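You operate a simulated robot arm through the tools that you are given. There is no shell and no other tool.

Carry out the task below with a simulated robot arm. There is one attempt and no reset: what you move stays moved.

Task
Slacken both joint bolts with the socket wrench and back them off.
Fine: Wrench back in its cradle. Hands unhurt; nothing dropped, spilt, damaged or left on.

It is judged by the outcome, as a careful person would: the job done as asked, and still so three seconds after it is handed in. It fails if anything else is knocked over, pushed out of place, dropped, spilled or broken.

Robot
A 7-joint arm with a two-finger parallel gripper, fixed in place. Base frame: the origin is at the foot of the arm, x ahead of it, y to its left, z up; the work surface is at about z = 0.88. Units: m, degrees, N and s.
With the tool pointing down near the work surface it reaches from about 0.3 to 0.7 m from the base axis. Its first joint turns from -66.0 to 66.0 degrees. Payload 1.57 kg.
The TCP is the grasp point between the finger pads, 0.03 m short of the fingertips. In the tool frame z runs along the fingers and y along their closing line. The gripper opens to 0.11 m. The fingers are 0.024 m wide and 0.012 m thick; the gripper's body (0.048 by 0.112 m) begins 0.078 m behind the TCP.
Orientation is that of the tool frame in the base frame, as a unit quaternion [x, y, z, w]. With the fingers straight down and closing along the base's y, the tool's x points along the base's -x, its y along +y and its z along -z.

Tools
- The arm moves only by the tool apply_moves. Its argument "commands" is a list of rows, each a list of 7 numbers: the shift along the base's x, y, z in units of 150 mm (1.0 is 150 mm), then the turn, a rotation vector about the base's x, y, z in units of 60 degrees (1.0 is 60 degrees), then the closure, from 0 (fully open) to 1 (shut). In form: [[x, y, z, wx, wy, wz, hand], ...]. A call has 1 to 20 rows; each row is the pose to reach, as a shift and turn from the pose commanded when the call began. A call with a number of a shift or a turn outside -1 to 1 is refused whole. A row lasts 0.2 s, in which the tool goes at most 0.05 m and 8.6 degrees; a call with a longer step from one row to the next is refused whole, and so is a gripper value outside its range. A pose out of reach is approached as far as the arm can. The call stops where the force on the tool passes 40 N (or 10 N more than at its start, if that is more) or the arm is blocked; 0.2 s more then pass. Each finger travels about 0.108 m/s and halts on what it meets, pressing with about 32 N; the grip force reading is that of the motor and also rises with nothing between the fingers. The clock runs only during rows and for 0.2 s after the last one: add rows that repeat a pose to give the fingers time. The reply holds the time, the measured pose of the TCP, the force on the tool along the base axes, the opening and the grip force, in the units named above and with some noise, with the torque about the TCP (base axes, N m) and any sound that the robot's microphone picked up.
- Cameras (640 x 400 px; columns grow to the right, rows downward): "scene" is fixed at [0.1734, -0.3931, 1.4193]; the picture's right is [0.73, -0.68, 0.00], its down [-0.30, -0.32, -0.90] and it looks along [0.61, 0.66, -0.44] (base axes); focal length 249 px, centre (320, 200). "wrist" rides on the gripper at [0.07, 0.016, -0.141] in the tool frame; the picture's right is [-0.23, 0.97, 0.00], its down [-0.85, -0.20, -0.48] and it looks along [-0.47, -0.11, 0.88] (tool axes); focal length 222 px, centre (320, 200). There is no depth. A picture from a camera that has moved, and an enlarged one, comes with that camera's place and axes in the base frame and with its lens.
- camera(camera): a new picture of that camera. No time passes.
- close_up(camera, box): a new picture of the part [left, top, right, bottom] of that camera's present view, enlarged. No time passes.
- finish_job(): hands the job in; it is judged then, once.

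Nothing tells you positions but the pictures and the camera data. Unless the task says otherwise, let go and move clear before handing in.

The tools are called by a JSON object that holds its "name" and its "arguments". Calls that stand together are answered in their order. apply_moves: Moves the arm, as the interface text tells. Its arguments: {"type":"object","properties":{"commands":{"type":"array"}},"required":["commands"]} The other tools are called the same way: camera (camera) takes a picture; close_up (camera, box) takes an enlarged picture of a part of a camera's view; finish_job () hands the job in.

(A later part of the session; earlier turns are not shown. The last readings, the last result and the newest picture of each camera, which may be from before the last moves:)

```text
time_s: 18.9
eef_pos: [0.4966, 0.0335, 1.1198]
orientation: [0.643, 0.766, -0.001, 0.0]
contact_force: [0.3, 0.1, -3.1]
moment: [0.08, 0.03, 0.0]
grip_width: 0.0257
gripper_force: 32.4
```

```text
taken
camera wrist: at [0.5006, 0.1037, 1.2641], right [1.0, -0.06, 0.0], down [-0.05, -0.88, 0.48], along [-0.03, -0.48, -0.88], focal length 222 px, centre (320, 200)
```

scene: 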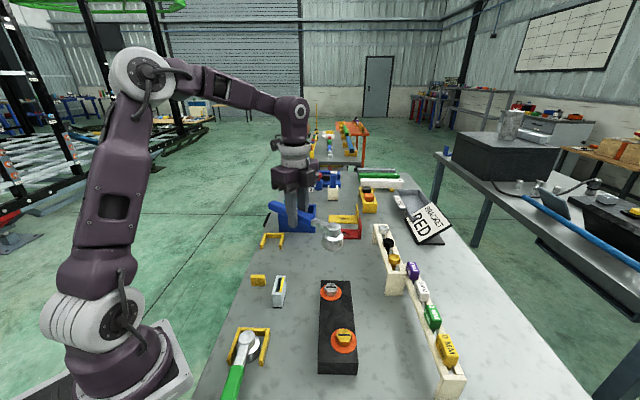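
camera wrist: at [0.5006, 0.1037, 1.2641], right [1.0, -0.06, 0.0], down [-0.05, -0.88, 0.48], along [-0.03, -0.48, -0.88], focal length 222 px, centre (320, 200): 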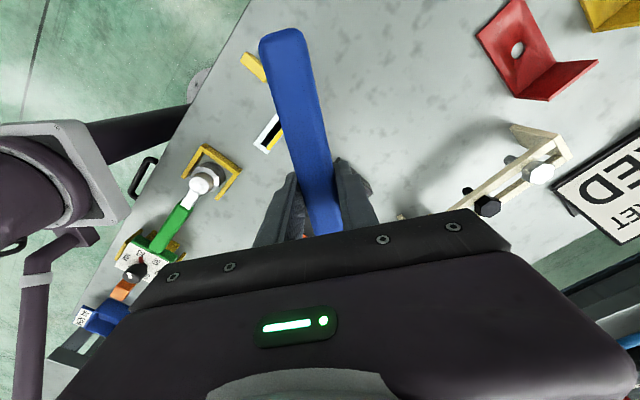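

I'm lowering so the socket hovers about 15 mm above the silver bolt, then checking alignment from the fixed camera.

{"name": "apply_moves", "arguments": {"commands": [[0, 0, -0.2, 0, 0, 0, 1], [0, 0, -0.4, 0, 0, 0, 1], [0, 0, -0.6, 0, 0, 0, 1], [0, 0, -0.75, 0, 0, 0, 1], [0, 0, -0.79, 0, 0, 0, 1], [0, 0, -0.79, 0, 0, 0, 1]]}}

{"name": "close_up", "arguments": {"camera": "scene", "box": [290, 235, 370, 310]}}

{"name": "camera", "arguments": {"camera": "scene"}}

```text
time_s: 20.3
eef_pos: [0.4951, 0.0327, 1.0003]
orientation: [0.642, 0.766, 0.0, 0.001]
contact_force: [0.3, 0.4, -3.5]
moment: [0.1, 0.01, -0.01]
grip_width: 0.0257
gripper_force: 32.1
```

```text
5.33 times, centred on (330, 272) of scene
camera zoom: at [0.1734, -0.3931, 1.4193], right [0.73, -0.68, 0.0], down [-0.3, -0.32, -0.9], along [0.61, 0.66, -0.44], focal length 1330 px, centre (267, -187)
```

zoom: 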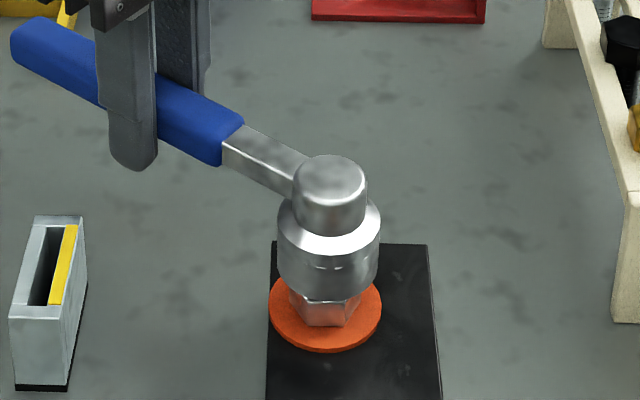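

```text
taken
```

scene: 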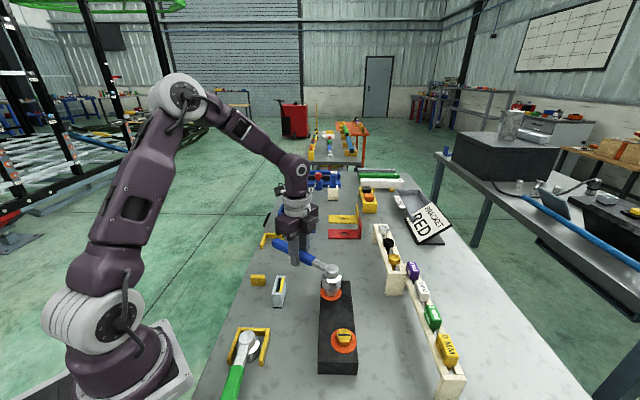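

The socket looks nearly centred over the silver bolt. I'm enlarging to measure the remaining offset.

{"name": "close_up", "arguments": {"camera": "scene", "box": [315, 262, 347, 303]}}

{"name": "close_up", "arguments": {"camera": "scene", "box": [315, 274, 347, 294]}}

```text
9.76 times, centred on (331, 282) of scene
camera zoom: at [0.1734, -0.3931, 1.4193], right [0.73, -0.68, 0.0], down [-0.3, -0.32, -0.9], along [0.61, 0.66, -0.44], focal length 2432 px, centre (213, -605)
```

zoom: 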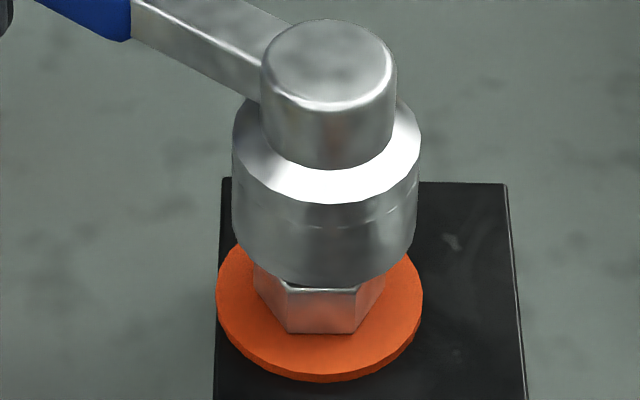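

```text
16.00 times, centred on (331, 284) of scene
camera zoom: at [0.1734, -0.3931, 1.4193], right [0.73, -0.68, 0.0], down [-0.3, -0.32, -0.9], along [0.61, 0.66, -0.44], focal length 3989 px, centre (144, -1144)
```

zoom: 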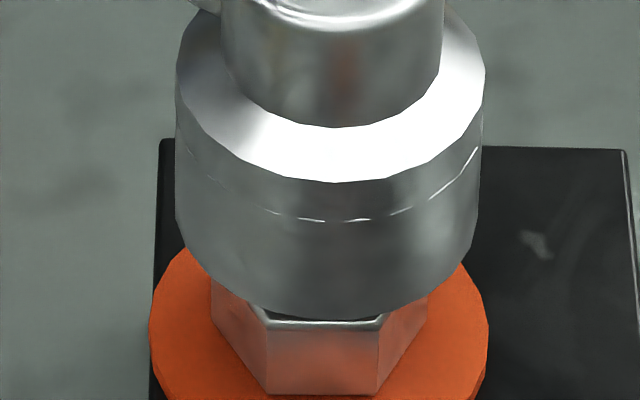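

Working through the projection with the block, washer and head heights, the bolt top is at about 0.938 and the socket sits about 5 mm too close to the camera. I'm correcting by about (+3, +4.5) mm, dropping 8 mm, and checking again.

{"name": "apply_moves", "arguments": {"commands": [[0.01, 0.015, 0, 0, 0, 0, 1], [0.02, 0.03, -0.02, 0, 0, 0, 1], [0.02, 0.03, -0.053, 0, 0, 0, 1], [0.02, 0.03, -0.053, 0, 0, 0, 1]]}}

{"name": "close_up", "arguments": {"camera": "scene", "box": [315, 262, 347, 303]}}

{"name": "close_up", "arguments": {"camera": "scene", "box": [315, 278, 347, 298]}}

```text
time_s: 21.3
eef_pos: [0.4964, 0.0376, 0.9942]
orientation: [0.642, 0.766, 0.0, 0.001]
contact_force: [0.0, 0.1, -4.3]
moment: [0.12, 0.02, -0.02]
grip_width: 0.0259
gripper_force: 32.5
```

```text
9.76 times, centred on (331, 282) of scene
camera zoom: at [0.1734, -0.3931, 1.4193], right [0.73, -0.68, 0.0], down [-0.3, -0.32, -0.9], along [0.61, 0.66, -0.44], focal length 2432 px, centre (213, -605)
```

zoom: 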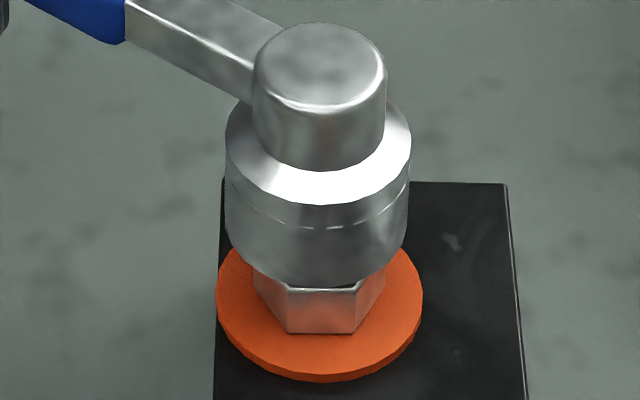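

```text
16.00 times, centred on (331, 288) of scene
camera zoom: at [0.1734, -0.3931, 1.4193], right [0.73, -0.68, 0.0], down [-0.3, -0.32, -0.9], along [0.61, 0.66, -0.44], focal length 3989 px, centre (144, -1208)
```

zoom: 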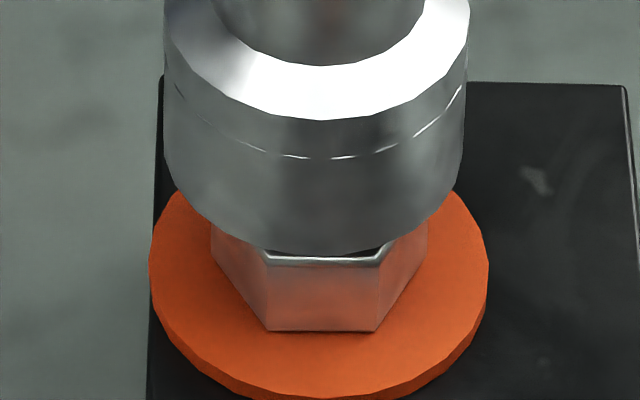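

The offset is now down to about 1–2 mm, within the socket's clearance. I'm making a small y correction and lowering gently in short steps while watching the force.

{"name": "apply_moves", "arguments": {"commands": [[0, -0.012, 0, 0, 0, 0, 1], [0, -0.012, -0.02, 0, 0, 0, 1], [0, -0.012, -0.04, 0, 0, 0, 1], [0, -0.012, -0.055, 0, 0, 0, 1], [0, -0.012, -0.07, 0, 0, 0, 1], [0, -0.012, -0.07, 0, 0, 0, 1]]}}

{"name": "close_up", "arguments": {"camera": "scene", "box": [315, 268, 347, 308]}}

```text
time_s: 22.7
eef_pos: [0.4979, 0.0352, 0.9833]
orientation: [0.643, 0.766, 0.0, 0.0]
contact_force: [-0.8, 0.8, -4.4]
moment: [0.12, 0.02, 0.0]
grip_width: 0.0258
gripper_force: 32.0
```

```text
10.00 times, centred on (331, 288) of scene
camera zoom: at [0.1734, -0.3931, 1.4193], right [0.73, -0.68, 0.0], down [-0.3, -0.32, -0.9], along [0.61, 0.66, -0.44], focal length 2493 px, centre (210, -680)
```

zoom: 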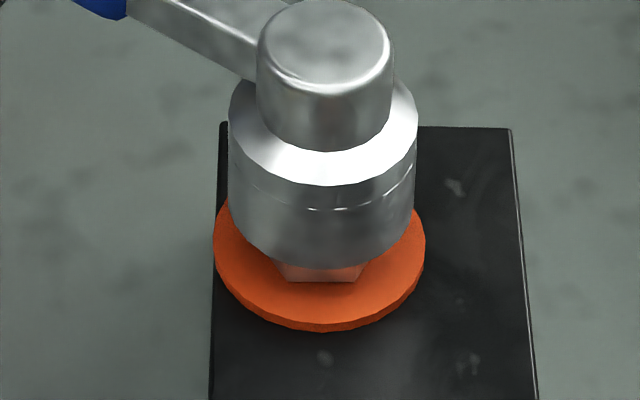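

The socket rim is level with the bolt top and there's no contact load, so it's going over the head cleanly. I'm continuing down toward the washer.

{"name": "apply_moves", "arguments": {"commands": [[0, 0, -0.015, 0, 0, 0, 1], [0, 0, -0.03, 0, 0, 0, 1], [0, 0, -0.045, 0, 0, 0, 1], [0, 0, -0.06, 0, 0, 0, 1], [0, 0, -0.072, 0, 0, 0, 1], [0, 0, -0.072, 0, 0, 0, 1]]}}

{"name": "close_up", "arguments": {"camera": "scene", "box": [315, 268, 347, 308]}}

```text
time_s: 24.1
eef_pos: [0.4989, 0.0349, 0.9724]
orientation: [0.643, 0.766, -0.001, 0.0]
contact_force: [-1.9, -2.3, -1.8]
moment: [-0.19, 0.17, -0.28]
grip_width: 0.0259
gripper_force: 31.7
```

```text
10.00 times, centred on (331, 288) of scene
camera zoom: at [0.1733, -0.3931, 1.4193], right [0.73, -0.68, 0.0], down [-0.3, -0.32, -0.9], along [0.61, 0.66, -0.44], focal length 2493 px, centre (210, -680)
```

zoom: 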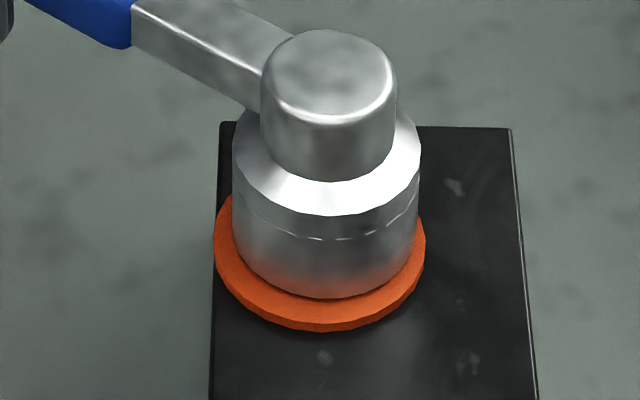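

The socket is over the head and just touching the washer. I'm testing the turn with a gentle 15° counter-clockwise arc about the bolt, watching torque and sound.

{"name": "apply_moves", "arguments": {"commands": [[-0.005, 0.004, -0.012, 0, 0, 0, 1], [-0.0477, -0.005, -0.012, 0, 0, 0.0625, 1], [-0.0897, -0.0167, -0.012, 0, 0, 0.125, 1], [-0.1309, -0.0312, -0.012, 0, 0, 0.1875, 1], [-0.171, -0.0483, -0.012, 0, 0, 0.25, 1], [-0.171, -0.0483, -0.012, 0, 0, 0.25, 1]]}}

{"name": "close_up", "arguments": {"camera": "scene", "box": [295, 250, 355, 308]}}

```text
time_s: 25.5
eef_pos: [0.4729, 0.028, 0.9721]
orientation: [0.537, 0.844, 0.0, 0.0]
contact_force: [0.1, 0.0, -4.3]
moment: [0.09, 0.08, -0.46]
grip_width: 0.0256
gripper_force: 32.0
```

```text
6.90 times, centred on (325, 279) of scene
camera zoom: at [0.1734, -0.3931, 1.4193], right [0.73, -0.68, 0.0], down [-0.3, -0.32, -0.9], along [0.61, 0.66, -0.44], focal length 1719 px, centre (286, -345)
```

zoom: 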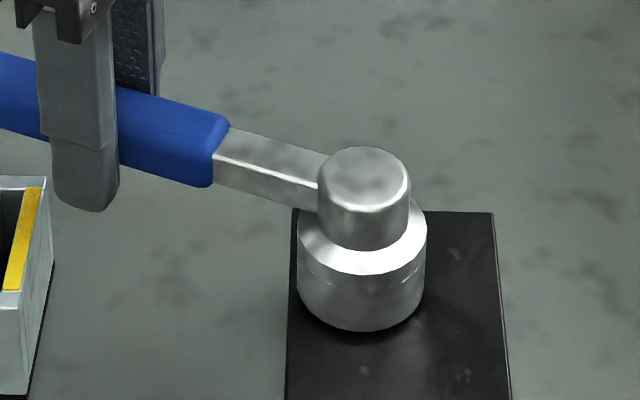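

The arc went through easily, but the orange ring under the silver bolt can no longer be seen. I'm checking where it went before continuing.

{"name": "camera", "arguments": {"camera": "scene"}}

{"name": "close_up", "arguments": {"camera": "scene", "box": [305, 260, 365, 380]}}

{"name": "close_up", "arguments": {"camera": "scene", "box": [315, 270, 347, 308]}}

{"name": "camera", "arguments": {"camera": "wrist"}}

```text
taken
```

scene: 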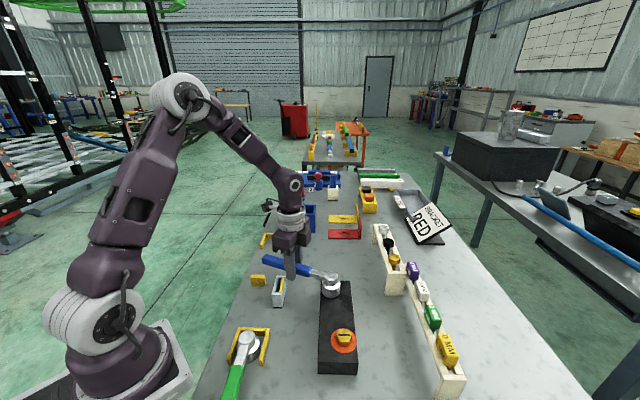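

```text
3.33 times, centred on (335, 320) of scene
camera zoom: at [0.1734, -0.3931, 1.4193], right [0.73, -0.68, 0.0], down [-0.3, -0.32, -0.9], along [0.61, 0.66, -0.44], focal length 831 px, centre (270, -200)
```

zoom: 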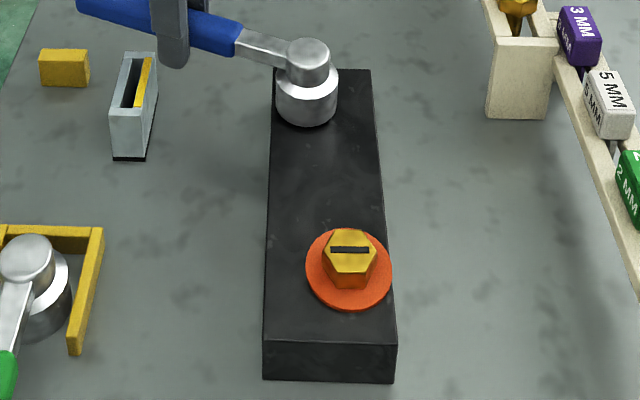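

```text
10.53 times, centred on (331, 289) of scene
camera zoom: at [0.1734, -0.3931, 1.4193], right [0.73, -0.68, 0.0], down [-0.3, -0.32, -0.9], along [0.61, 0.66, -0.44], focal length 2624 px, centre (204, -737)
```

zoom: 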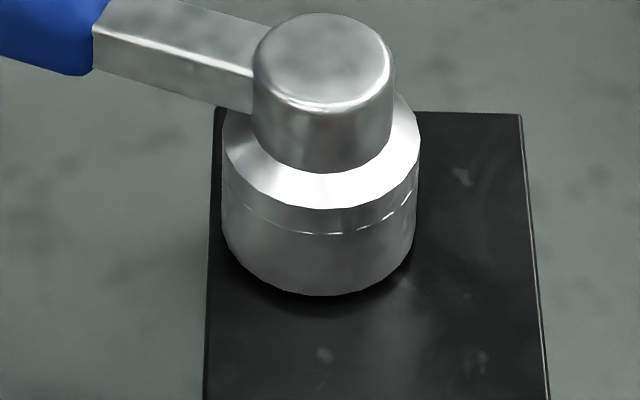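

```text
taken
camera wrist: at [0.4585, 0.098, 1.1164], right [0.98, 0.21, 0.0], down [0.18, -0.86, 0.48], along [0.1, -0.47, -0.88], focal length 222 px, centre (320, 200)
```

wrist: 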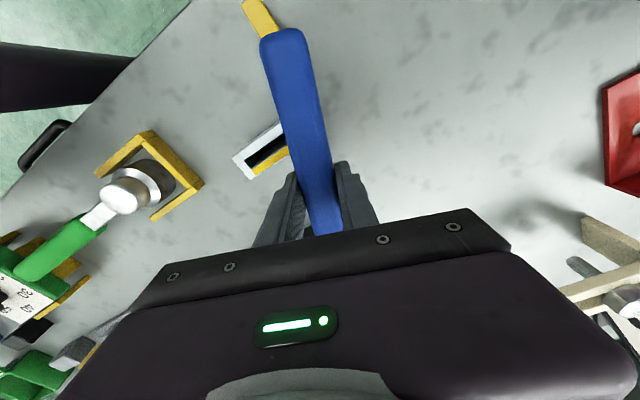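

The ring went once the bolt moved and it isn't lying anywhere, so I take it as a tightness marker and the bolt as having broken loose. The arc centre matches the bolt at (0.515, -0.063), so I'm swinging another 60° counter-clockwise to back it off.

{"name": "apply_moves", "arguments": {"commands": [[-0.0765, -0.0419, 0, 0, 0, 0.125, 1], [-0.1468, -0.0935, 0, 0, 0, 0.25, 1], [-0.2098, -0.1538, 0, 0, 0, 0.375, 1], [-0.2643, -0.2218, 0, 0, 0, 0.5, 1], [-0.3096, -0.2964, 0, 0, 0, 0.625, 1], [-0.3447, -0.3762, 0, 0, 0, 0.75, 1], [-0.3691, -0.4599, 0, 0, 0, 0.875, 1], [-0.3824, -0.5461, 0, 0, 0, 1.0, 1], [-0.3824, -0.5461, 0, 0, 0, 1.0, 1]]}}

{"name": "close_up", "arguments": {"camera": "scene", "box": [285, 250, 365, 320]}}

```text
time_s: 27.5
eef_pos: [0.4134, -0.0537, 0.9729]
orientation: [0.044, 0.999, 0.0, -0.001]
contact_force: [-21.6, -9.1, -3.4]
moment: [-0.3, 0.68, -1.26]
grip_width: 0.0265
gripper_force: 32.3
```

```text
5.71 times, centred on (325, 285) of scene
camera zoom: at [0.1728, -0.3934, 1.4193], right [0.73, -0.68, 0.0], down [-0.3, -0.32, -0.9], along [0.61, 0.66, -0.44], focal length 1425 px, centre (291, -286)
```

zoom: 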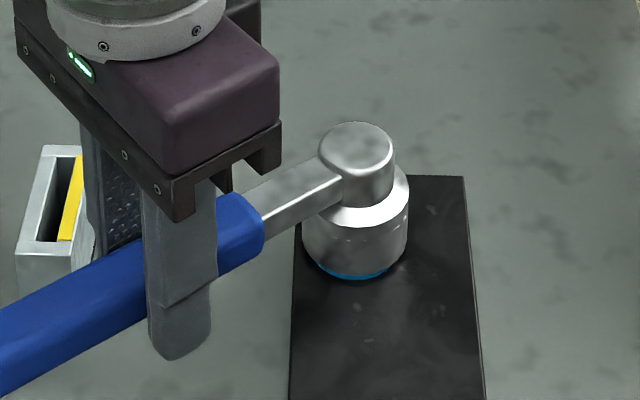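

A blue ring now shows under the socket and the load has risen to about 23 N, which suggests the bolt has reached its end of travel. I'm looking closely before doing anything more.

{"name": "close_up", "arguments": {"camera": "scene", "box": [313, 265, 353, 308]}}

{"name": "camera", "arguments": {"camera": "wrist"}}

```text
9.30 times, centred on (333, 286) of scene
camera zoom: at [0.1728, -0.3934, 1.4193], right [0.73, -0.68, 0.0], down [-0.3, -0.32, -0.9], along [0.61, 0.66, -0.44], focal length 2319 px, centre (199, -605)
```

zoom: 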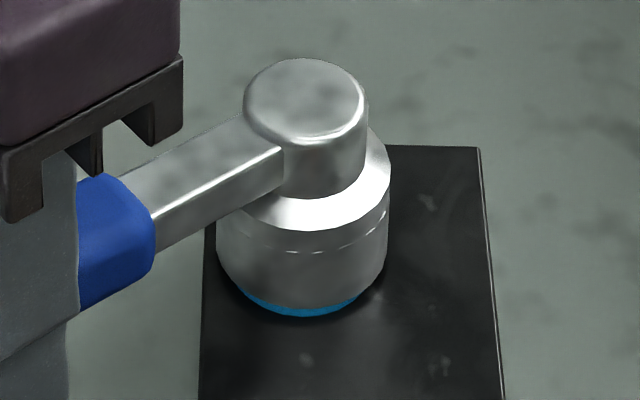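

```text
taken
camera wrist: at [0.3464, -0.0317, 1.1164], right [0.31, 0.95, 0.0], down [0.84, -0.27, 0.48], along [0.45, -0.15, -0.88], focal length 222 px, centre (320, 200)
```

wrist: 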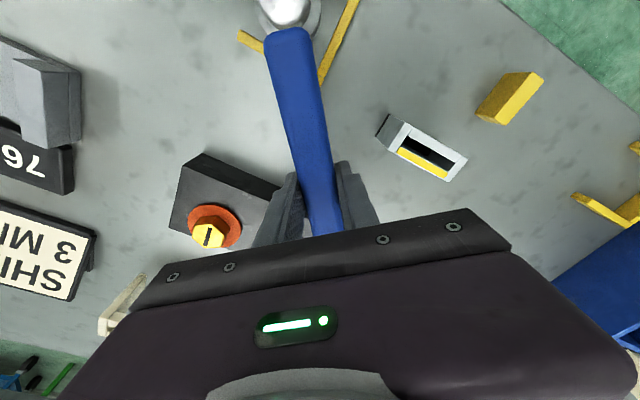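

The readings fit a side load from a 2–3 mm arc mismatch, since the friction torque itself is small, not a hard stop. I'm easing the side load and then lifting off to look at the bolt.

{"name": "apply_moves", "arguments": {"commands": [[-0.007, -0.007, 0, 0, 0, 0, 1], [-0.014, -0.01, 0, 0, 0, 0, 1], [-0.014, -0.01, 0, 0, 0, 0, 1]]}}

```text
time_s: 28.3
eef_pos: [0.4135, -0.056, 0.9737]
orientation: [0.042, 0.999, 0.0, 0.002]
contact_force: [-7.5, -2.2, -6.5]
moment: [-0.01, 0.45, -0.43]
grip_width: 0.0262
gripper_force: 31.4
```

The side load dropped to about 8 N. I'm easing a touch more and lifting straight up.

{"name": "apply_moves", "arguments": {"commands": [[-0.007, -0.003, 0, 0, 0, 0, 1], [-0.007, -0.003, 0.03, 0, 0, 0, 1], [-0.007, -0.003, 0.08, 0, 0, 0, 1], [-0.007, -0.003, 0.14, 0, 0, 0, 1], [-0.007, -0.003, 0.22, 0, 0, 0, 1], [-0.007, -0.003, 0.3, 0, 0, 0, 1], [-0.007, -0.003, 0.3, 0, 0, 0, 1]]}}

{"name": "close_up", "arguments": {"camera": "scene", "box": [285, 230, 365, 310]}}

{"name": "close_up", "arguments": {"camera": "scene", "box": [313, 272, 348, 306]}}

```text
time_s: 29.9
eef_pos: [0.4097, -0.0563, 1.0182]
orientation: [0.042, 0.999, -0.001, 0.0]
contact_force: [-1.2, 0.4, -4.2]
moment: [-0.02, 0.13, 0.0]
grip_width: 0.0254
gripper_force: 32.2
```

```text
5.00 times, centred on (325, 270) of scene
camera zoom: at [0.1734, -0.3931, 1.4193], right [0.73, -0.68, 0.0], down [-0.3, -0.32, -0.9], along [0.61, 0.66, -0.44], focal length 1247 px, centre (295, -150)
```

zoom: 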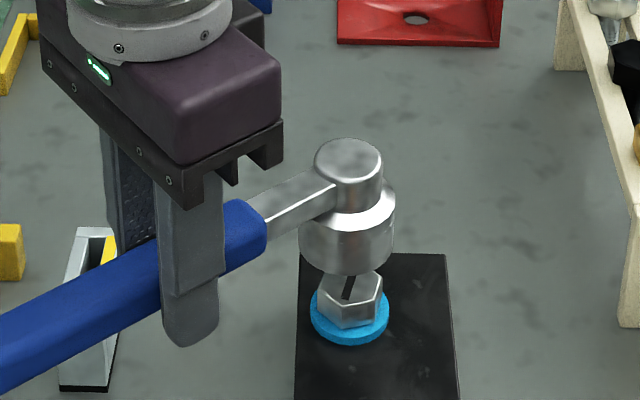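

```text
11.76 times, centred on (330, 289) of scene
camera zoom: at [0.1734, -0.3931, 1.4193], right [0.73, -0.68, 0.0], down [-0.3, -0.32, -0.9], along [0.61, 0.66, -0.44], focal length 2933 px, centre (196, -847)
```

zoom: 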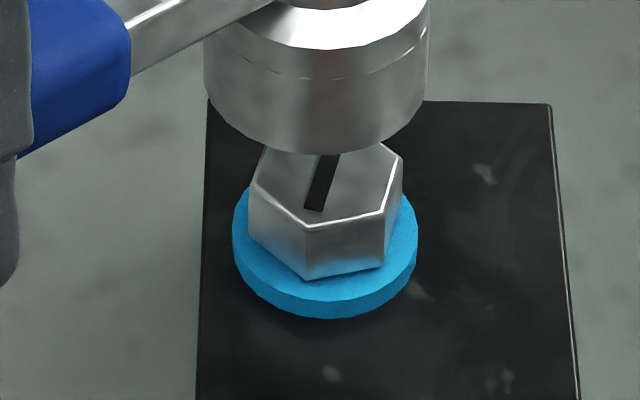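

The silver bolt has turned about 70–75° and its collar has changed from orange to blue, so it's clearly slackened. I'm swinging the wrench over toward the brass bolt and taking an unobstructed look at the silver one on the way.

{"name": "apply_moves", "arguments": {"commands": [[0, 0, 0.08, 0, 0, -0.125, 1], [-0.01, -0.025, 0.12, 0, 0, -0.25, 1], [-0.02, -0.05, 0.12, 0, 0, -0.375, 1], [-0.03, -0.075, 0.12, 0, 0, -0.5, 1], [-0.04, -0.1, 0.12, 0, 0, -0.625, 1], [-0.05, -0.125, 0.12, 0, 0, -0.75, 1], [-0.06, -0.15, 0.12, 0, 0, -0.875, 1], [-0.072, -0.175, 0.12, 0, 0, -1.0, 1], [-0.072, -0.175, 0.12, 0, 0, -1.0, 1]]}}

{"name": "close_up", "arguments": {"camera": "scene", "box": [305, 265, 375, 375]}}

{"name": "close_up", "arguments": {"camera": "scene", "box": [316, 276, 346, 304]}}

```text
time_s: 31.9
eef_pos: [0.4023, -0.081, 1.036]
orientation: [0.538, 0.843, 0.001, 0.0]
contact_force: [0.2, 0.3, -4.6]
moment: [0.07, 0.02, -0.01]
grip_width: 0.0258
gripper_force: 32.1
```

```text
3.64 times, centred on (340, 320) of scene
camera zoom: at [0.1734, -0.3931, 1.4193], right [0.73, -0.68, 0.0], down [-0.3, -0.32, -0.9], along [0.61, 0.66, -0.44], focal length 907 px, centre (247, -236)
```

zoom: 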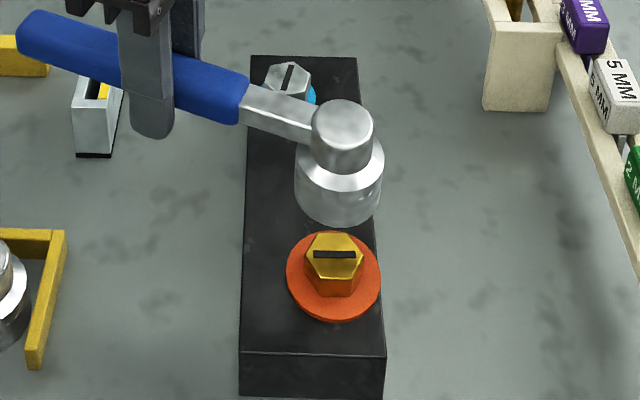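

```text
14.29 times, centred on (331, 290) of scene
camera zoom: at [0.1734, -0.3931, 1.4193], right [0.73, -0.68, 0.0], down [-0.3, -0.32, -0.9], along [0.61, 0.66, -0.44], focal length 3562 px, centre (163, -1086)
```

zoom: 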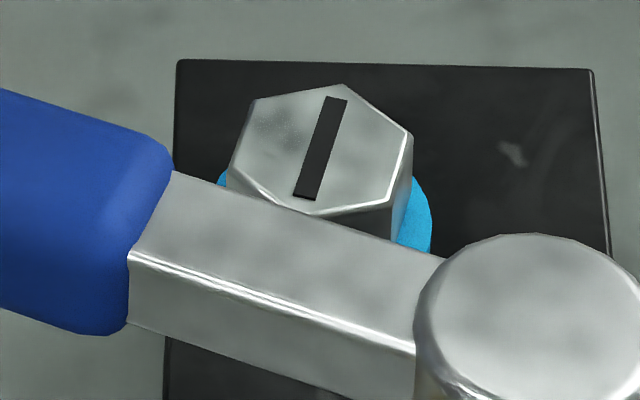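

The silver slot has swung from -43° to +33°, so it turned 76° and rose about 3 mm. The brass bolt works out at about (0.442, -0.175), so I'm lowering to just above it with a small correction.

{"name": "apply_moves", "arguments": {"commands": [[-0.025, -0.015, -0.08, 0, 0, 0, 1], [-0.025, -0.015, -0.16, 0, 0, 0, 1], [-0.025, -0.015, -0.24, 0, 0, 0, 1], [-0.025, -0.015, -0.28, 0, 0, 0, 1], [-0.025, -0.015, -0.28, 0, 0, 0, 1]]}}

{"name": "close_up", "arguments": {"camera": "scene", "box": [324, 315, 364, 360]}}

{"name": "close_up", "arguments": {"camera": "scene", "box": [324, 328, 364, 353]}}

```text
time_s: 33.1
eef_pos: [0.3976, -0.0831, 0.9937]
orientation: [0.537, 0.843, 0.0, 0.0]
contact_force: [0.8, 0.0, -3.3]
moment: [0.1, 0.09, -0.02]
grip_width: 0.0258
gripper_force: 31.6
```

```text
8.89 times, centred on (344, 338) of scene
camera zoom: at [0.1734, -0.3931, 1.4193], right [0.73, -0.68, 0.0], down [-0.3, -0.32, -0.9], along [0.61, 0.66, -0.44], focal length 2216 px, centre (107, -1022)
```

zoom: 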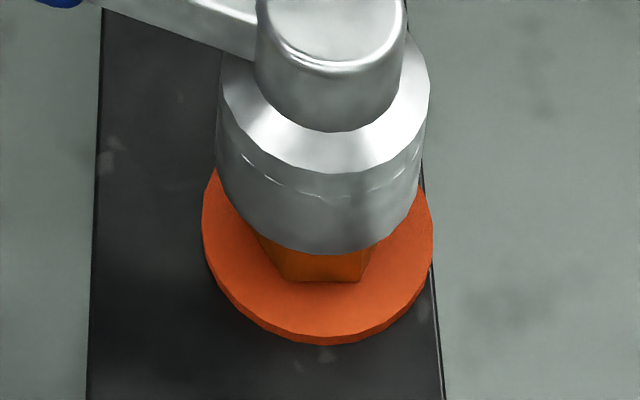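

```text
16.00 times, centred on (344, 340) of scene
camera zoom: at [0.1734, -0.3931, 1.4193], right [0.73, -0.68, 0.0], down [-0.3, -0.32, -0.9], along [0.61, 0.66, -0.44], focal length 3989 px, centre (-64, -2048)
```

zoom: 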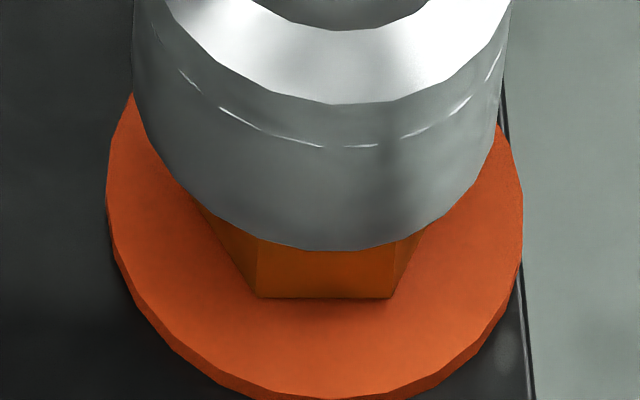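

The socket is within about 1 mm of centred over the brass bolt. I'm lowering onto it in small steps.

{"name": "apply_moves", "arguments": {"commands": [[0.007, 0.003, -0.02, 0, 0, 0, 1], [0.007, 0.003, -0.04, 0, 0, 0, 1], [0.007, 0.003, -0.06, 0, 0, 0, 1], [0.007, 0.003, -0.08, 0, 0, 0, 1], [0.007, 0.003, -0.1, 0, 0, 0, 1], [0.007, 0.003, -0.12, 0, 0, 0, 1], [0.007, 0.003, -0.135, 0, 0, 0, 1], [0.007, 0.003, -0.135, 0, 0, 0, 1]]}}

{"name": "close_up", "arguments": {"camera": "scene", "box": [314, 305, 374, 365]}}

```text
time_s: 34.9
eef_pos: [0.399, -0.0837, 0.9725]
orientation: [0.538, 0.843, 0.0, 0.0]
contact_force: [-1.8, -3.1, -2.9]
moment: [-0.17, 0.08, -0.29]
grip_width: 0.0258
gripper_force: 31.6
```

```text
6.67 times, centred on (344, 335) of scene
camera zoom: at [0.1734, -0.3932, 1.4193], right [0.73, -0.68, 0.0], down [-0.3, -0.32, -0.9], along [0.61, 0.66, -0.44], focal length 1662 px, centre (160, -700)
```

zoom: 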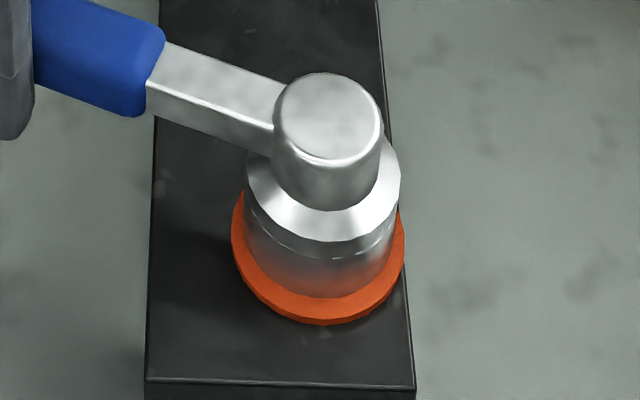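

The socket is seated on the brass bolt with light contact. I'm swinging 60° counter-clockwise with the corrected lever of 103 mm, allowing a slight rise.

{"name": "apply_moves", "arguments": {"commands": [[-0.0792, -0.0424, 0, 0, 0, 0.125, 1], [-0.1522, -0.0947, 0.002, 0, 0, 0.25, 1], [-0.2177, -0.1562, 0.004, 0, 0, 0.375, 1], [-0.2747, -0.2256, 0.006, 0, 0, 0.5, 1], [-0.3221, -0.3019, 0.008, 0, 0, 0.625, 1], [-0.3591, -0.3837, 0.01, 0, 0, 0.75, 1], [-0.3851, -0.4697, 0.012, 0, 0, 0.875, 1], [-0.3997, -0.5583, 0.014, 0, 0, 1.0, 1], [-0.3997, -0.5583, 0.014, 0, 0, 1.0, 1]]}}

{"name": "close_up", "arguments": {"camera": "scene", "box": [294, 295, 374, 375]}}

{"name": "camera", "arguments": {"camera": "wrist"}}

```text
time_s: 36.9
eef_pos: [0.3383, -0.1663, 0.9747]
orientation: [0.042, 0.999, 0.0, 0.001]
contact_force: [-0.9, -0.4, -3.8]
moment: [0.02, 0.14, -0.05]
grip_width: 0.0258
gripper_force: 32.3
```

```text
5.00 times, centred on (334, 335) of scene
camera zoom: at [0.1734, -0.3931, 1.4193], right [0.73, -0.68, 0.0], down [-0.3, -0.32, -0.9], along [0.61, 0.66, -0.44], focal length 1247 px, centre (250, -475)
```

zoom: 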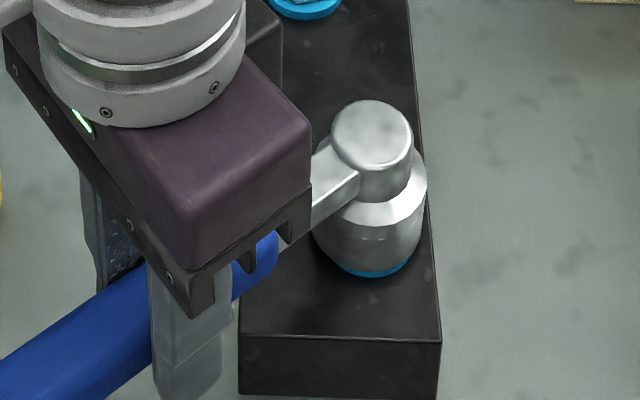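

```text
taken
camera wrist: at [0.2706, -0.1453, 1.1194], right [0.31, 0.95, 0.0], down [0.83, -0.27, 0.48], along [0.46, -0.15, -0.88], focal length 222 px, centre (320, 200)
```

wrist: 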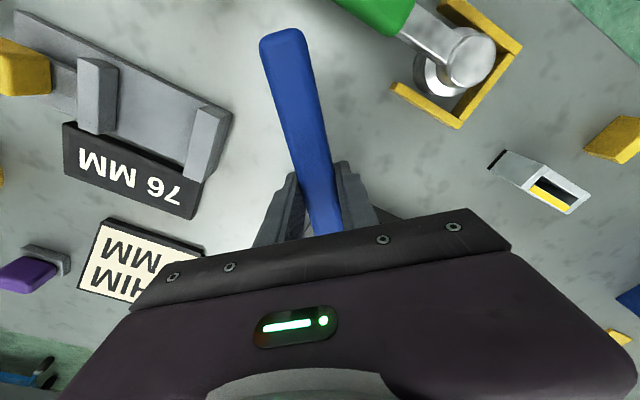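

Forces stayed near zero and the brass bolt's collar is blue too. The handle has clear room, so I'm carrying this stroke on another 30°.

{"name": "apply_moves", "arguments": {"commands": [[-0.0029, -0.0898, 0.003, 0, 0, 0.125, 1], [0.0059, -0.1792, 0.006, 0, 0, 0.25, 1], [0.0264, -0.2666, 0.008, 0, 0, 0.375, 1], [0.0581, -0.3507, 0.01, 0, 0, 0.5, 1], [0.0581, -0.3507, 0.01, 0, 0, 0.5, 1]]}}

{"name": "close_up", "arguments": {"camera": "scene", "box": [294, 295, 374, 375]}}

{"name": "camera", "arguments": {"camera": "wrist"}}

```text
time_s: 38.1
eef_pos: [0.3466, -0.2213, 0.9743]
orientation: [-0.218, 0.976, 0.0, 0.0]
contact_force: [0.3, -1.0, -3.8]
moment: [-0.03, 0.0, -0.14]
grip_width: 0.026
gripper_force: 31.3
```

```text
5.00 times, centred on (334, 335) of scene
camera zoom: at [0.1734, -0.3931, 1.4193], right [0.73, -0.68, 0.0], down [-0.3, -0.32, -0.9], along [0.61, 0.66, -0.44], focal length 1247 px, centre (250, -475)
```

zoom: 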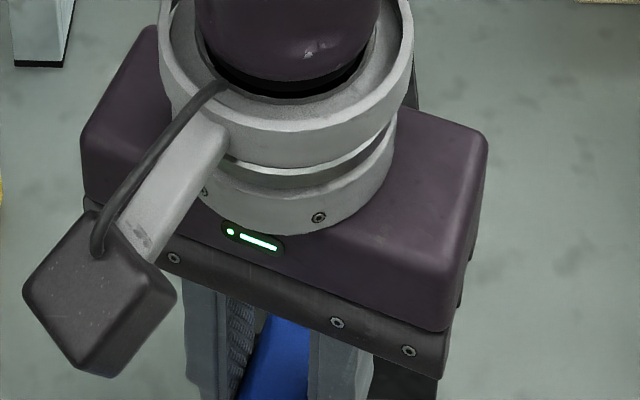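

```text
taken
camera wrist: at [0.2781, -0.2352, 1.1193], right [-0.21, 0.98, 0.0], down [0.86, 0.18, 0.48], along [0.47, 0.1, -0.88], focal length 222 px, centre (320, 200)
```

wrist: 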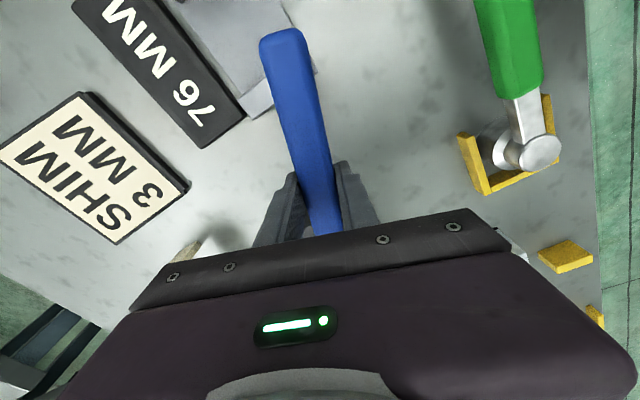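

The brass bolt is now about 90° round with negligible load. I'm lifting off and swinging back over the same bolt for a second stroke, so it's properly backed off.

{"name": "apply_moves", "arguments": {"commands": [[0, 0, 0.04, 0, 0, 0, 1], [0, 0, 0.1, 0, 0, 0, 1], [0, 0, 0.2, 0, 0, 0, 1], [0, 0, 0.3, 0, 0, 0, 1], [-0.0317, 0.084, 0.3, 0, 0, -0.125, 1], [-0.0521, 0.1715, 0.3, 0, 0, -0.25, 1], [-0.061, 0.2609, 0.3, 0, 0, -0.375, 1], [-0.0581, 0.3507, 0.3, 0, 0, -0.5, 1], [-0.0435, 0.4393, 0.3, 0, 0, -0.625, 1], [-0.0174, 0.5253, 0.3, 0, 0, -0.75, 1], [0.0196, 0.6071, 0.3, 0, 0, -0.875, 1], [0.067, 0.6834, 0.3, 0, 0, -1.0, 1], [0.067, 0.6834, 0.3, 0, 0, -1.0, 1]]}}

{"name": "close_up", "arguments": {"camera": "scene", "box": [304, 265, 374, 375]}}

{"name": "close_up", "arguments": {"camera": "scene", "box": [324, 322, 364, 360]}}

{"name": "close_up", "arguments": {"camera": "scene", "box": [316, 276, 346, 304]}}

```text
time_s: 40.9
eef_pos: [0.3565, -0.1174, 1.0219]
orientation: [0.301, 0.954, 0.0, 0.0]
contact_force: [-0.3, -0.3, -4.9]
moment: [0.09, 0.1, 0.04]
grip_width: 0.0259
gripper_force: 31.4
```

```text
3.64 times, centred on (339, 320) of scene
camera zoom: at [0.1734, -0.3931, 1.4193], right [0.73, -0.68, 0.0], down [-0.3, -0.32, -0.9], along [0.61, 0.66, -0.44], focal length 907 px, centre (251, -236)
```

zoom: 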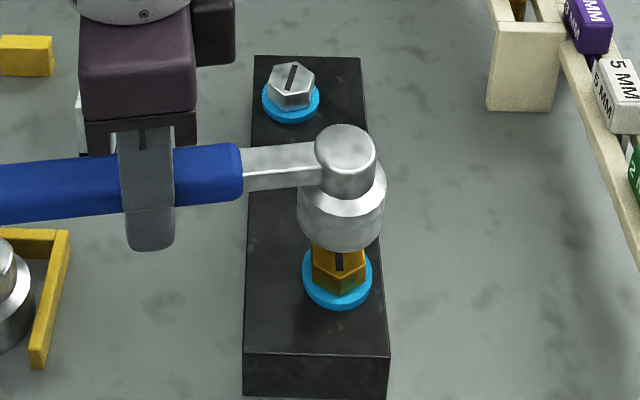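

```text
10.53 times, centred on (344, 341) of scene
camera zoom: at [0.1734, -0.3931, 1.4193], right [0.73, -0.68, 0.0], down [-0.3, -0.32, -0.9], along [0.61, 0.66, -0.44], focal length 2624 px, centre (67, -1284)
```

zoom: 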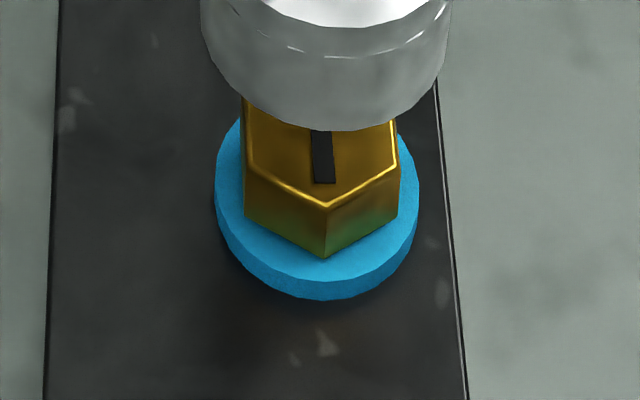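

```text
14.29 times, centred on (331, 290) of scene
camera zoom: at [0.1734, -0.3931, 1.4193], right [0.73, -0.68, 0.0], down [-0.3, -0.32, -0.9], along [0.61, 0.66, -0.44], focal length 3562 px, centre (163, -1086)
```

zoom: 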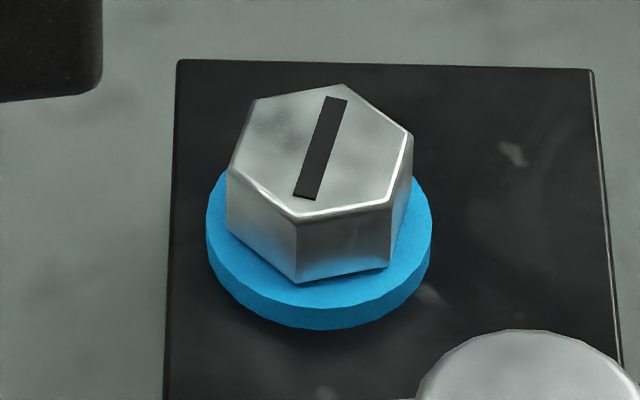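

Both bolts now show blue collars, and the brass slot has turned about 90°. I'm going back to the start angle and down onto the brass bolt for a second stroke.

{"name": "apply_moves", "arguments": {"commands": [[0.057, 0.0695, 0, 0, 0, -0.125, 1], [0.1225, 0.1309, 0, 0, 0, -0.25, 1], [0.1955, 0.1832, 0, 0, 0, -0.375, 1], [0.2747, 0.2256, 0, 0, 0, -0.5, 1], [0.2747, 0.2256, -0.06, 0, 0, -0.5, 1], [0.2747, 0.2256, -0.12, 0, 0, -0.5, 1], [0.2747, 0.2256, -0.16, 0, 0, -0.5, 1], [0.2747, 0.2256, -0.16, 0, 0, -0.5, 1]]}}

{"name": "close_up", "arguments": {"camera": "scene", "box": [324, 315, 364, 360]}}

```text
time_s: 42.7
eef_pos: [0.3989, -0.0831, 0.9979]
orientation: [0.537, 0.844, 0.0, 0.0]
contact_force: [-0.1, -0.8, -4.2]
moment: [0.09, 0.05, -0.02]
grip_width: 0.0258
gripper_force: 32.3
```

```text
8.89 times, centred on (344, 338) of scene
camera zoom: at [0.1734, -0.3931, 1.4193], right [0.73, -0.68, 0.0], down [-0.3, -0.32, -0.9], along [0.61, 0.66, -0.44], focal length 2216 px, centre (107, -1022)
```

zoom: 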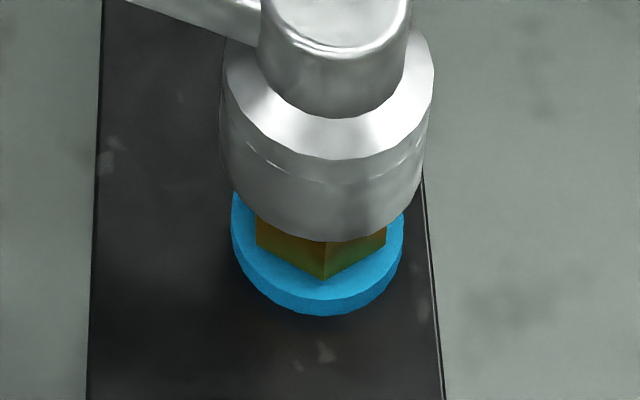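

Alignment holds to about 1 mm. I'm seating the socket again.

{"name": "apply_moves", "arguments": {"commands": [[-0.004, 0.004, -0.025, 0, 0, 0, 1], [-0.004, 0.004, -0.05, 0, 0, 0, 1], [-0.004, 0.004, -0.075, 0, 0, 0, 1], [-0.004, 0.004, -0.1, 0, 0, 0, 1], [-0.004, 0.004, -0.12, 0, 0, 0, 1], [-0.004, 0.004, -0.14, 0, 0, 0, 1], [-0.004, 0.004, -0.14, 0, 0, 0, 1]]}}

{"name": "close_up", "arguments": {"camera": "scene", "box": [314, 305, 374, 365]}}

```text
time_s: 44.3
eef_pos: [0.3982, -0.083, 0.9773]
orientation: [0.538, 0.843, 0.0, 0.0]
contact_force: [-2.8, 0.2, -3.0]
moment: [0.01, 0.14, -0.26]
grip_width: 0.0259
gripper_force: 32.2
```

```text
6.67 times, centred on (344, 335) of scene
camera zoom: at [0.1733, -0.3931, 1.4193], right [0.73, -0.68, 0.0], down [-0.3, -0.32, -0.9], along [0.61, 0.66, -0.44], focal length 1662 px, centre (160, -700)
```

zoom: 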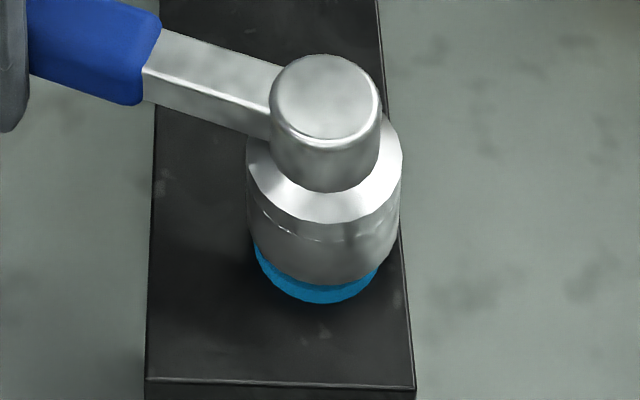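

The socket is engaged again. I'm swinging 30° first to check there's no end stop.

{"name": "apply_moves", "arguments": {"commands": [[-0.0792, -0.0424, 0.002, 0, 0, 0.125, 1], [-0.1522, -0.0947, 0.004, 0, 0, 0.25, 1], [-0.2177, -0.1562, 0.006, 0, 0, 0.375, 1], [-0.2747, -0.2256, 0.008, 0, 0, 0.5, 1], [-0.2747, -0.2256, 0.008, 0, 0, 0.5, 1]]}}

{"name": "close_up", "arguments": {"camera": "scene", "box": [314, 305, 374, 365]}}

```text
time_s: 45.5
eef_pos: [0.3567, -0.1176, 0.9789]
orientation: [0.301, 0.954, 0.0, -0.001]
contact_force: [-9.8, -3.8, -8.5]
moment: [0.21, 0.81, -0.87]
grip_width: 0.0259
gripper_force: 31.4
```

```text
6.67 times, centred on (344, 335) of scene
camera zoom: at [0.1732, -0.3932, 1.4193], right [0.73, -0.68, 0.0], down [-0.3, -0.32, -0.9], along [0.61, 0.66, -0.44], focal length 1662 px, centre (160, -700)
```

zoom: 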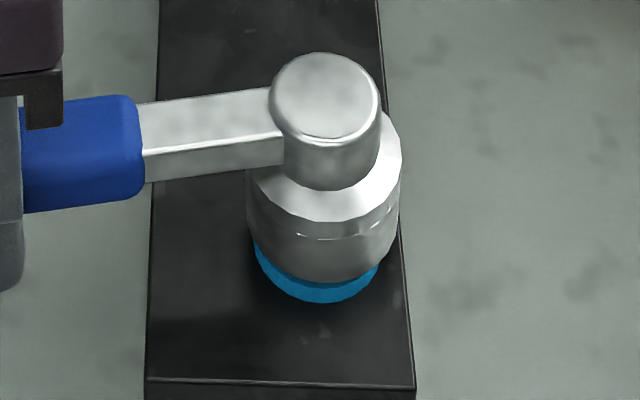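

There's only side load and no resisting torque from the bolt. I'm easing the offset slightly and finishing another 30° of the stroke.

{"name": "apply_moves", "arguments": {"commands": [[-0.008, -0.004, 0.002, 0, 0, 0, 1], [-0.0554, -0.0803, 0.002, 0, 0, 0.125, 1], [-0.0924, -0.1621, 0.004, 0, 0, 0.25, 1], [-0.1185, -0.2481, 0.006, 0, 0, 0.375, 1], [-0.1331, -0.3367, 0.008, 0, 0, 0.5, 1], [-0.1331, -0.3367, 0.008, 0, 0, 0.5, 1]]}}

{"name": "close_up", "arguments": {"camera": "scene", "box": [314, 305, 374, 365]}}

```text
time_s: 46.9
eef_pos: [0.337, -0.1685, 0.9788]
orientation: [0.043, 0.999, -0.001, 0.001]
contact_force: [-6.4, -6.7, 3.0]
moment: [-0.4, -0.2, -0.77]
grip_width: 0.0259
gripper_force: 32.2
```

```text
6.67 times, centred on (344, 335) of scene
camera zoom: at [0.1732, -0.3933, 1.4193], right [0.73, -0.68, 0.0], down [-0.3, -0.32, -0.9], along [0.61, 0.66, -0.44], focal length 1662 px, centre (160, -700)
```

zoom: 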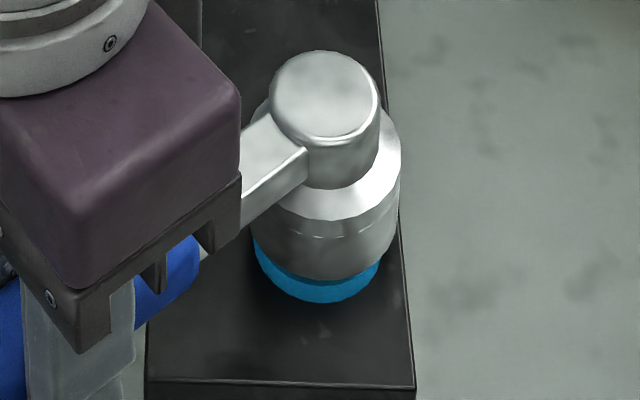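

The bolt is now pushing the socket upward, which means it's turning and rising. That makes about 150° on the brass, so I'm lifting off to check.

{"name": "apply_moves", "arguments": {"commands": [[-0.004, -0.004, 0.02, 0, 0, 0, 1], [-0.004, -0.004, 0.06, 0, 0, 0, 1], [-0.004, -0.004, 0.12, 0, 0, 0, 1], [-0.004, -0.004, 0.2, 0, 0, 0, 1], [-0.004, -0.004, 0.3, 0, 0, 0, 1], [-0.004, -0.004, 0.4, 0, 0, 0, 1], [-0.004, -0.004, 0.4, 0, 0, 0, 1]]}}

{"name": "close_up", "arguments": {"camera": "scene", "box": [324, 315, 364, 360]}}

{"name": "close_up", "arguments": {"camera": "scene", "box": [304, 265, 374, 375]}}

```text
time_s: 48.5
eef_pos: [0.3352, -0.1678, 1.0394]
orientation: [0.044, 0.999, 0.001, -0.001]
contact_force: [0.1, -1.4, -3.5]
moment: [0.0, 0.12, -0.02]
grip_width: 0.0259
gripper_force: 31.4
```

```text
8.89 times, centred on (344, 338) of scene
camera zoom: at [0.1734, -0.3931, 1.4193], right [0.73, -0.68, 0.0], down [-0.3, -0.32, -0.9], along [0.61, 0.66, -0.44], focal length 2216 px, centre (107, -1022)
```

zoom: 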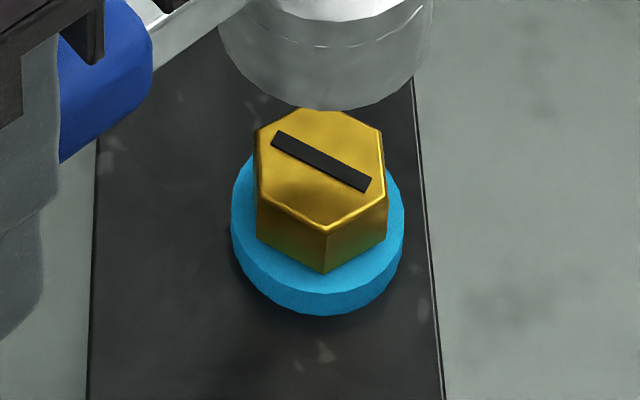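

```text
3.64 times, centred on (339, 320) of scene
camera zoom: at [0.1734, -0.3931, 1.4193], right [0.73, -0.68, 0.0], down [-0.3, -0.32, -0.9], along [0.61, 0.66, -0.44], focal length 907 px, centre (251, -236)
```

zoom: 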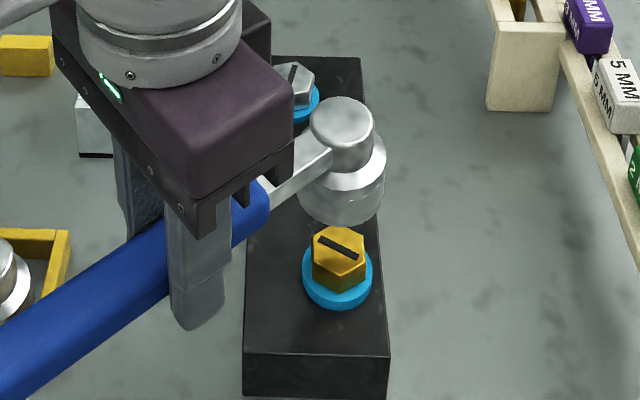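

The brass slot has turned about 149° in all and the bolt is standing proud on its blue collar. I'm carrying the wrench back to the silver bolt to give it a matching second stroke.

{"name": "apply_moves", "arguments": {"commands": [[0.114, 0.125, 0.02, 0, 0, -0.125, 1], [0.228, 0.25, 0.04, 0, 0, -0.25, 1], [0.342, 0.375, 0.04, 0, 0, -0.375, 1], [0.457, 0.5, 0.04, 0, 0, -0.5, 1], [0.571, 0.625, 0.04, 0, 0, -0.625, 1], [0.685, 0.75, 0.04, 0, 0, -0.75, 1], [0.8, 0.875, 0.04, 0, 0, -0.875, 1], [0.913, 1.0, 0.04, 0, 0, -1.0, 1]]}}

{"name": "apply_moves", "arguments": {"commands": [[0, 0.15, 0, 0, 0, 0, 1], [0, 0.307, 0, 0, 0, 0, 1], [0, 0.307, -0.1, 0, 0, 0, 1], [0, 0.307, -0.25, 0, 0, 0, 1], [0, 0.307, -0.25, 0, 0, 0, 1]]}}

{"name": "close_up", "arguments": {"camera": "scene", "box": [313, 262, 349, 307]}}

```text
time_s: 50.3
eef_pos: [0.4738, -0.0164, 1.0439]
orientation: [0.538, 0.843, 0.001, 0.001]
contact_force: [0.5, -0.4, -4.6]
moment: [0.11, 0.06, -0.02]
grip_width: 0.0257
gripper_force: 31.5
```

```text
time_s: 51.5
eef_pos: [0.4732, 0.0285, 1.0072]
orientation: [0.537, 0.844, 0.0, 0.0]
contact_force: [0.0, 0.0, -4.3]
moment: [0.08, 0.06, 0.0]
grip_width: 0.026
gripper_force: 31.7
```

```text
8.89 times, centred on (331, 284) of scene
camera zoom: at [0.1734, -0.3931, 1.4193], right [0.73, -0.68, 0.0], down [-0.3, -0.32, -0.9], along [0.61, 0.66, -0.44], focal length 2216 px, centre (222, -551)
```

zoom: 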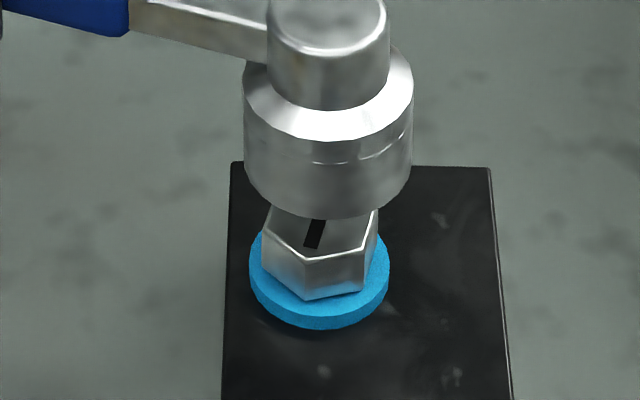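

The socket sits roughly 2–4 mm beyond the bolt centre. I'm correcting, dropping to a small gap and looking again.

{"name": "apply_moves", "arguments": {"commands": [[-0.017, -0.013, 0, 0, 0, 0, 1], [-0.017, -0.013, -0.04, 0, 0, 0, 1], [-0.017, -0.013, -0.087, 0, 0, 0, 1], [-0.017, -0.013, -0.087, 0, 0, 0, 1]]}}

{"name": "close_up", "arguments": {"camera": "scene", "box": [313, 262, 349, 307]}}

```text
time_s: 52.5
eef_pos: [0.4717, 0.0274, 0.9943]
orientation: [0.537, 0.844, 0.001, -0.001]
contact_force: [-1.6, -0.1, -4.9]
moment: [0.08, 0.05, 0.02]
grip_width: 0.0258
gripper_force: 32.0
```

```text
8.89 times, centred on (331, 284) of scene
camera zoom: at [0.1734, -0.3931, 1.4193], right [0.73, -0.68, 0.0], down [-0.3, -0.32, -0.9], along [0.61, 0.66, -0.44], focal length 2216 px, centre (222, -551)
```

zoom: 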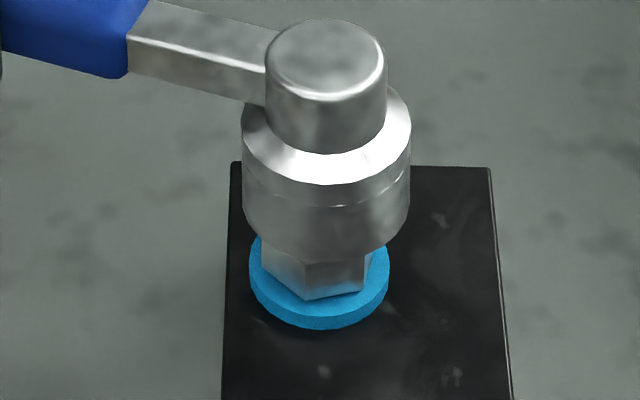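

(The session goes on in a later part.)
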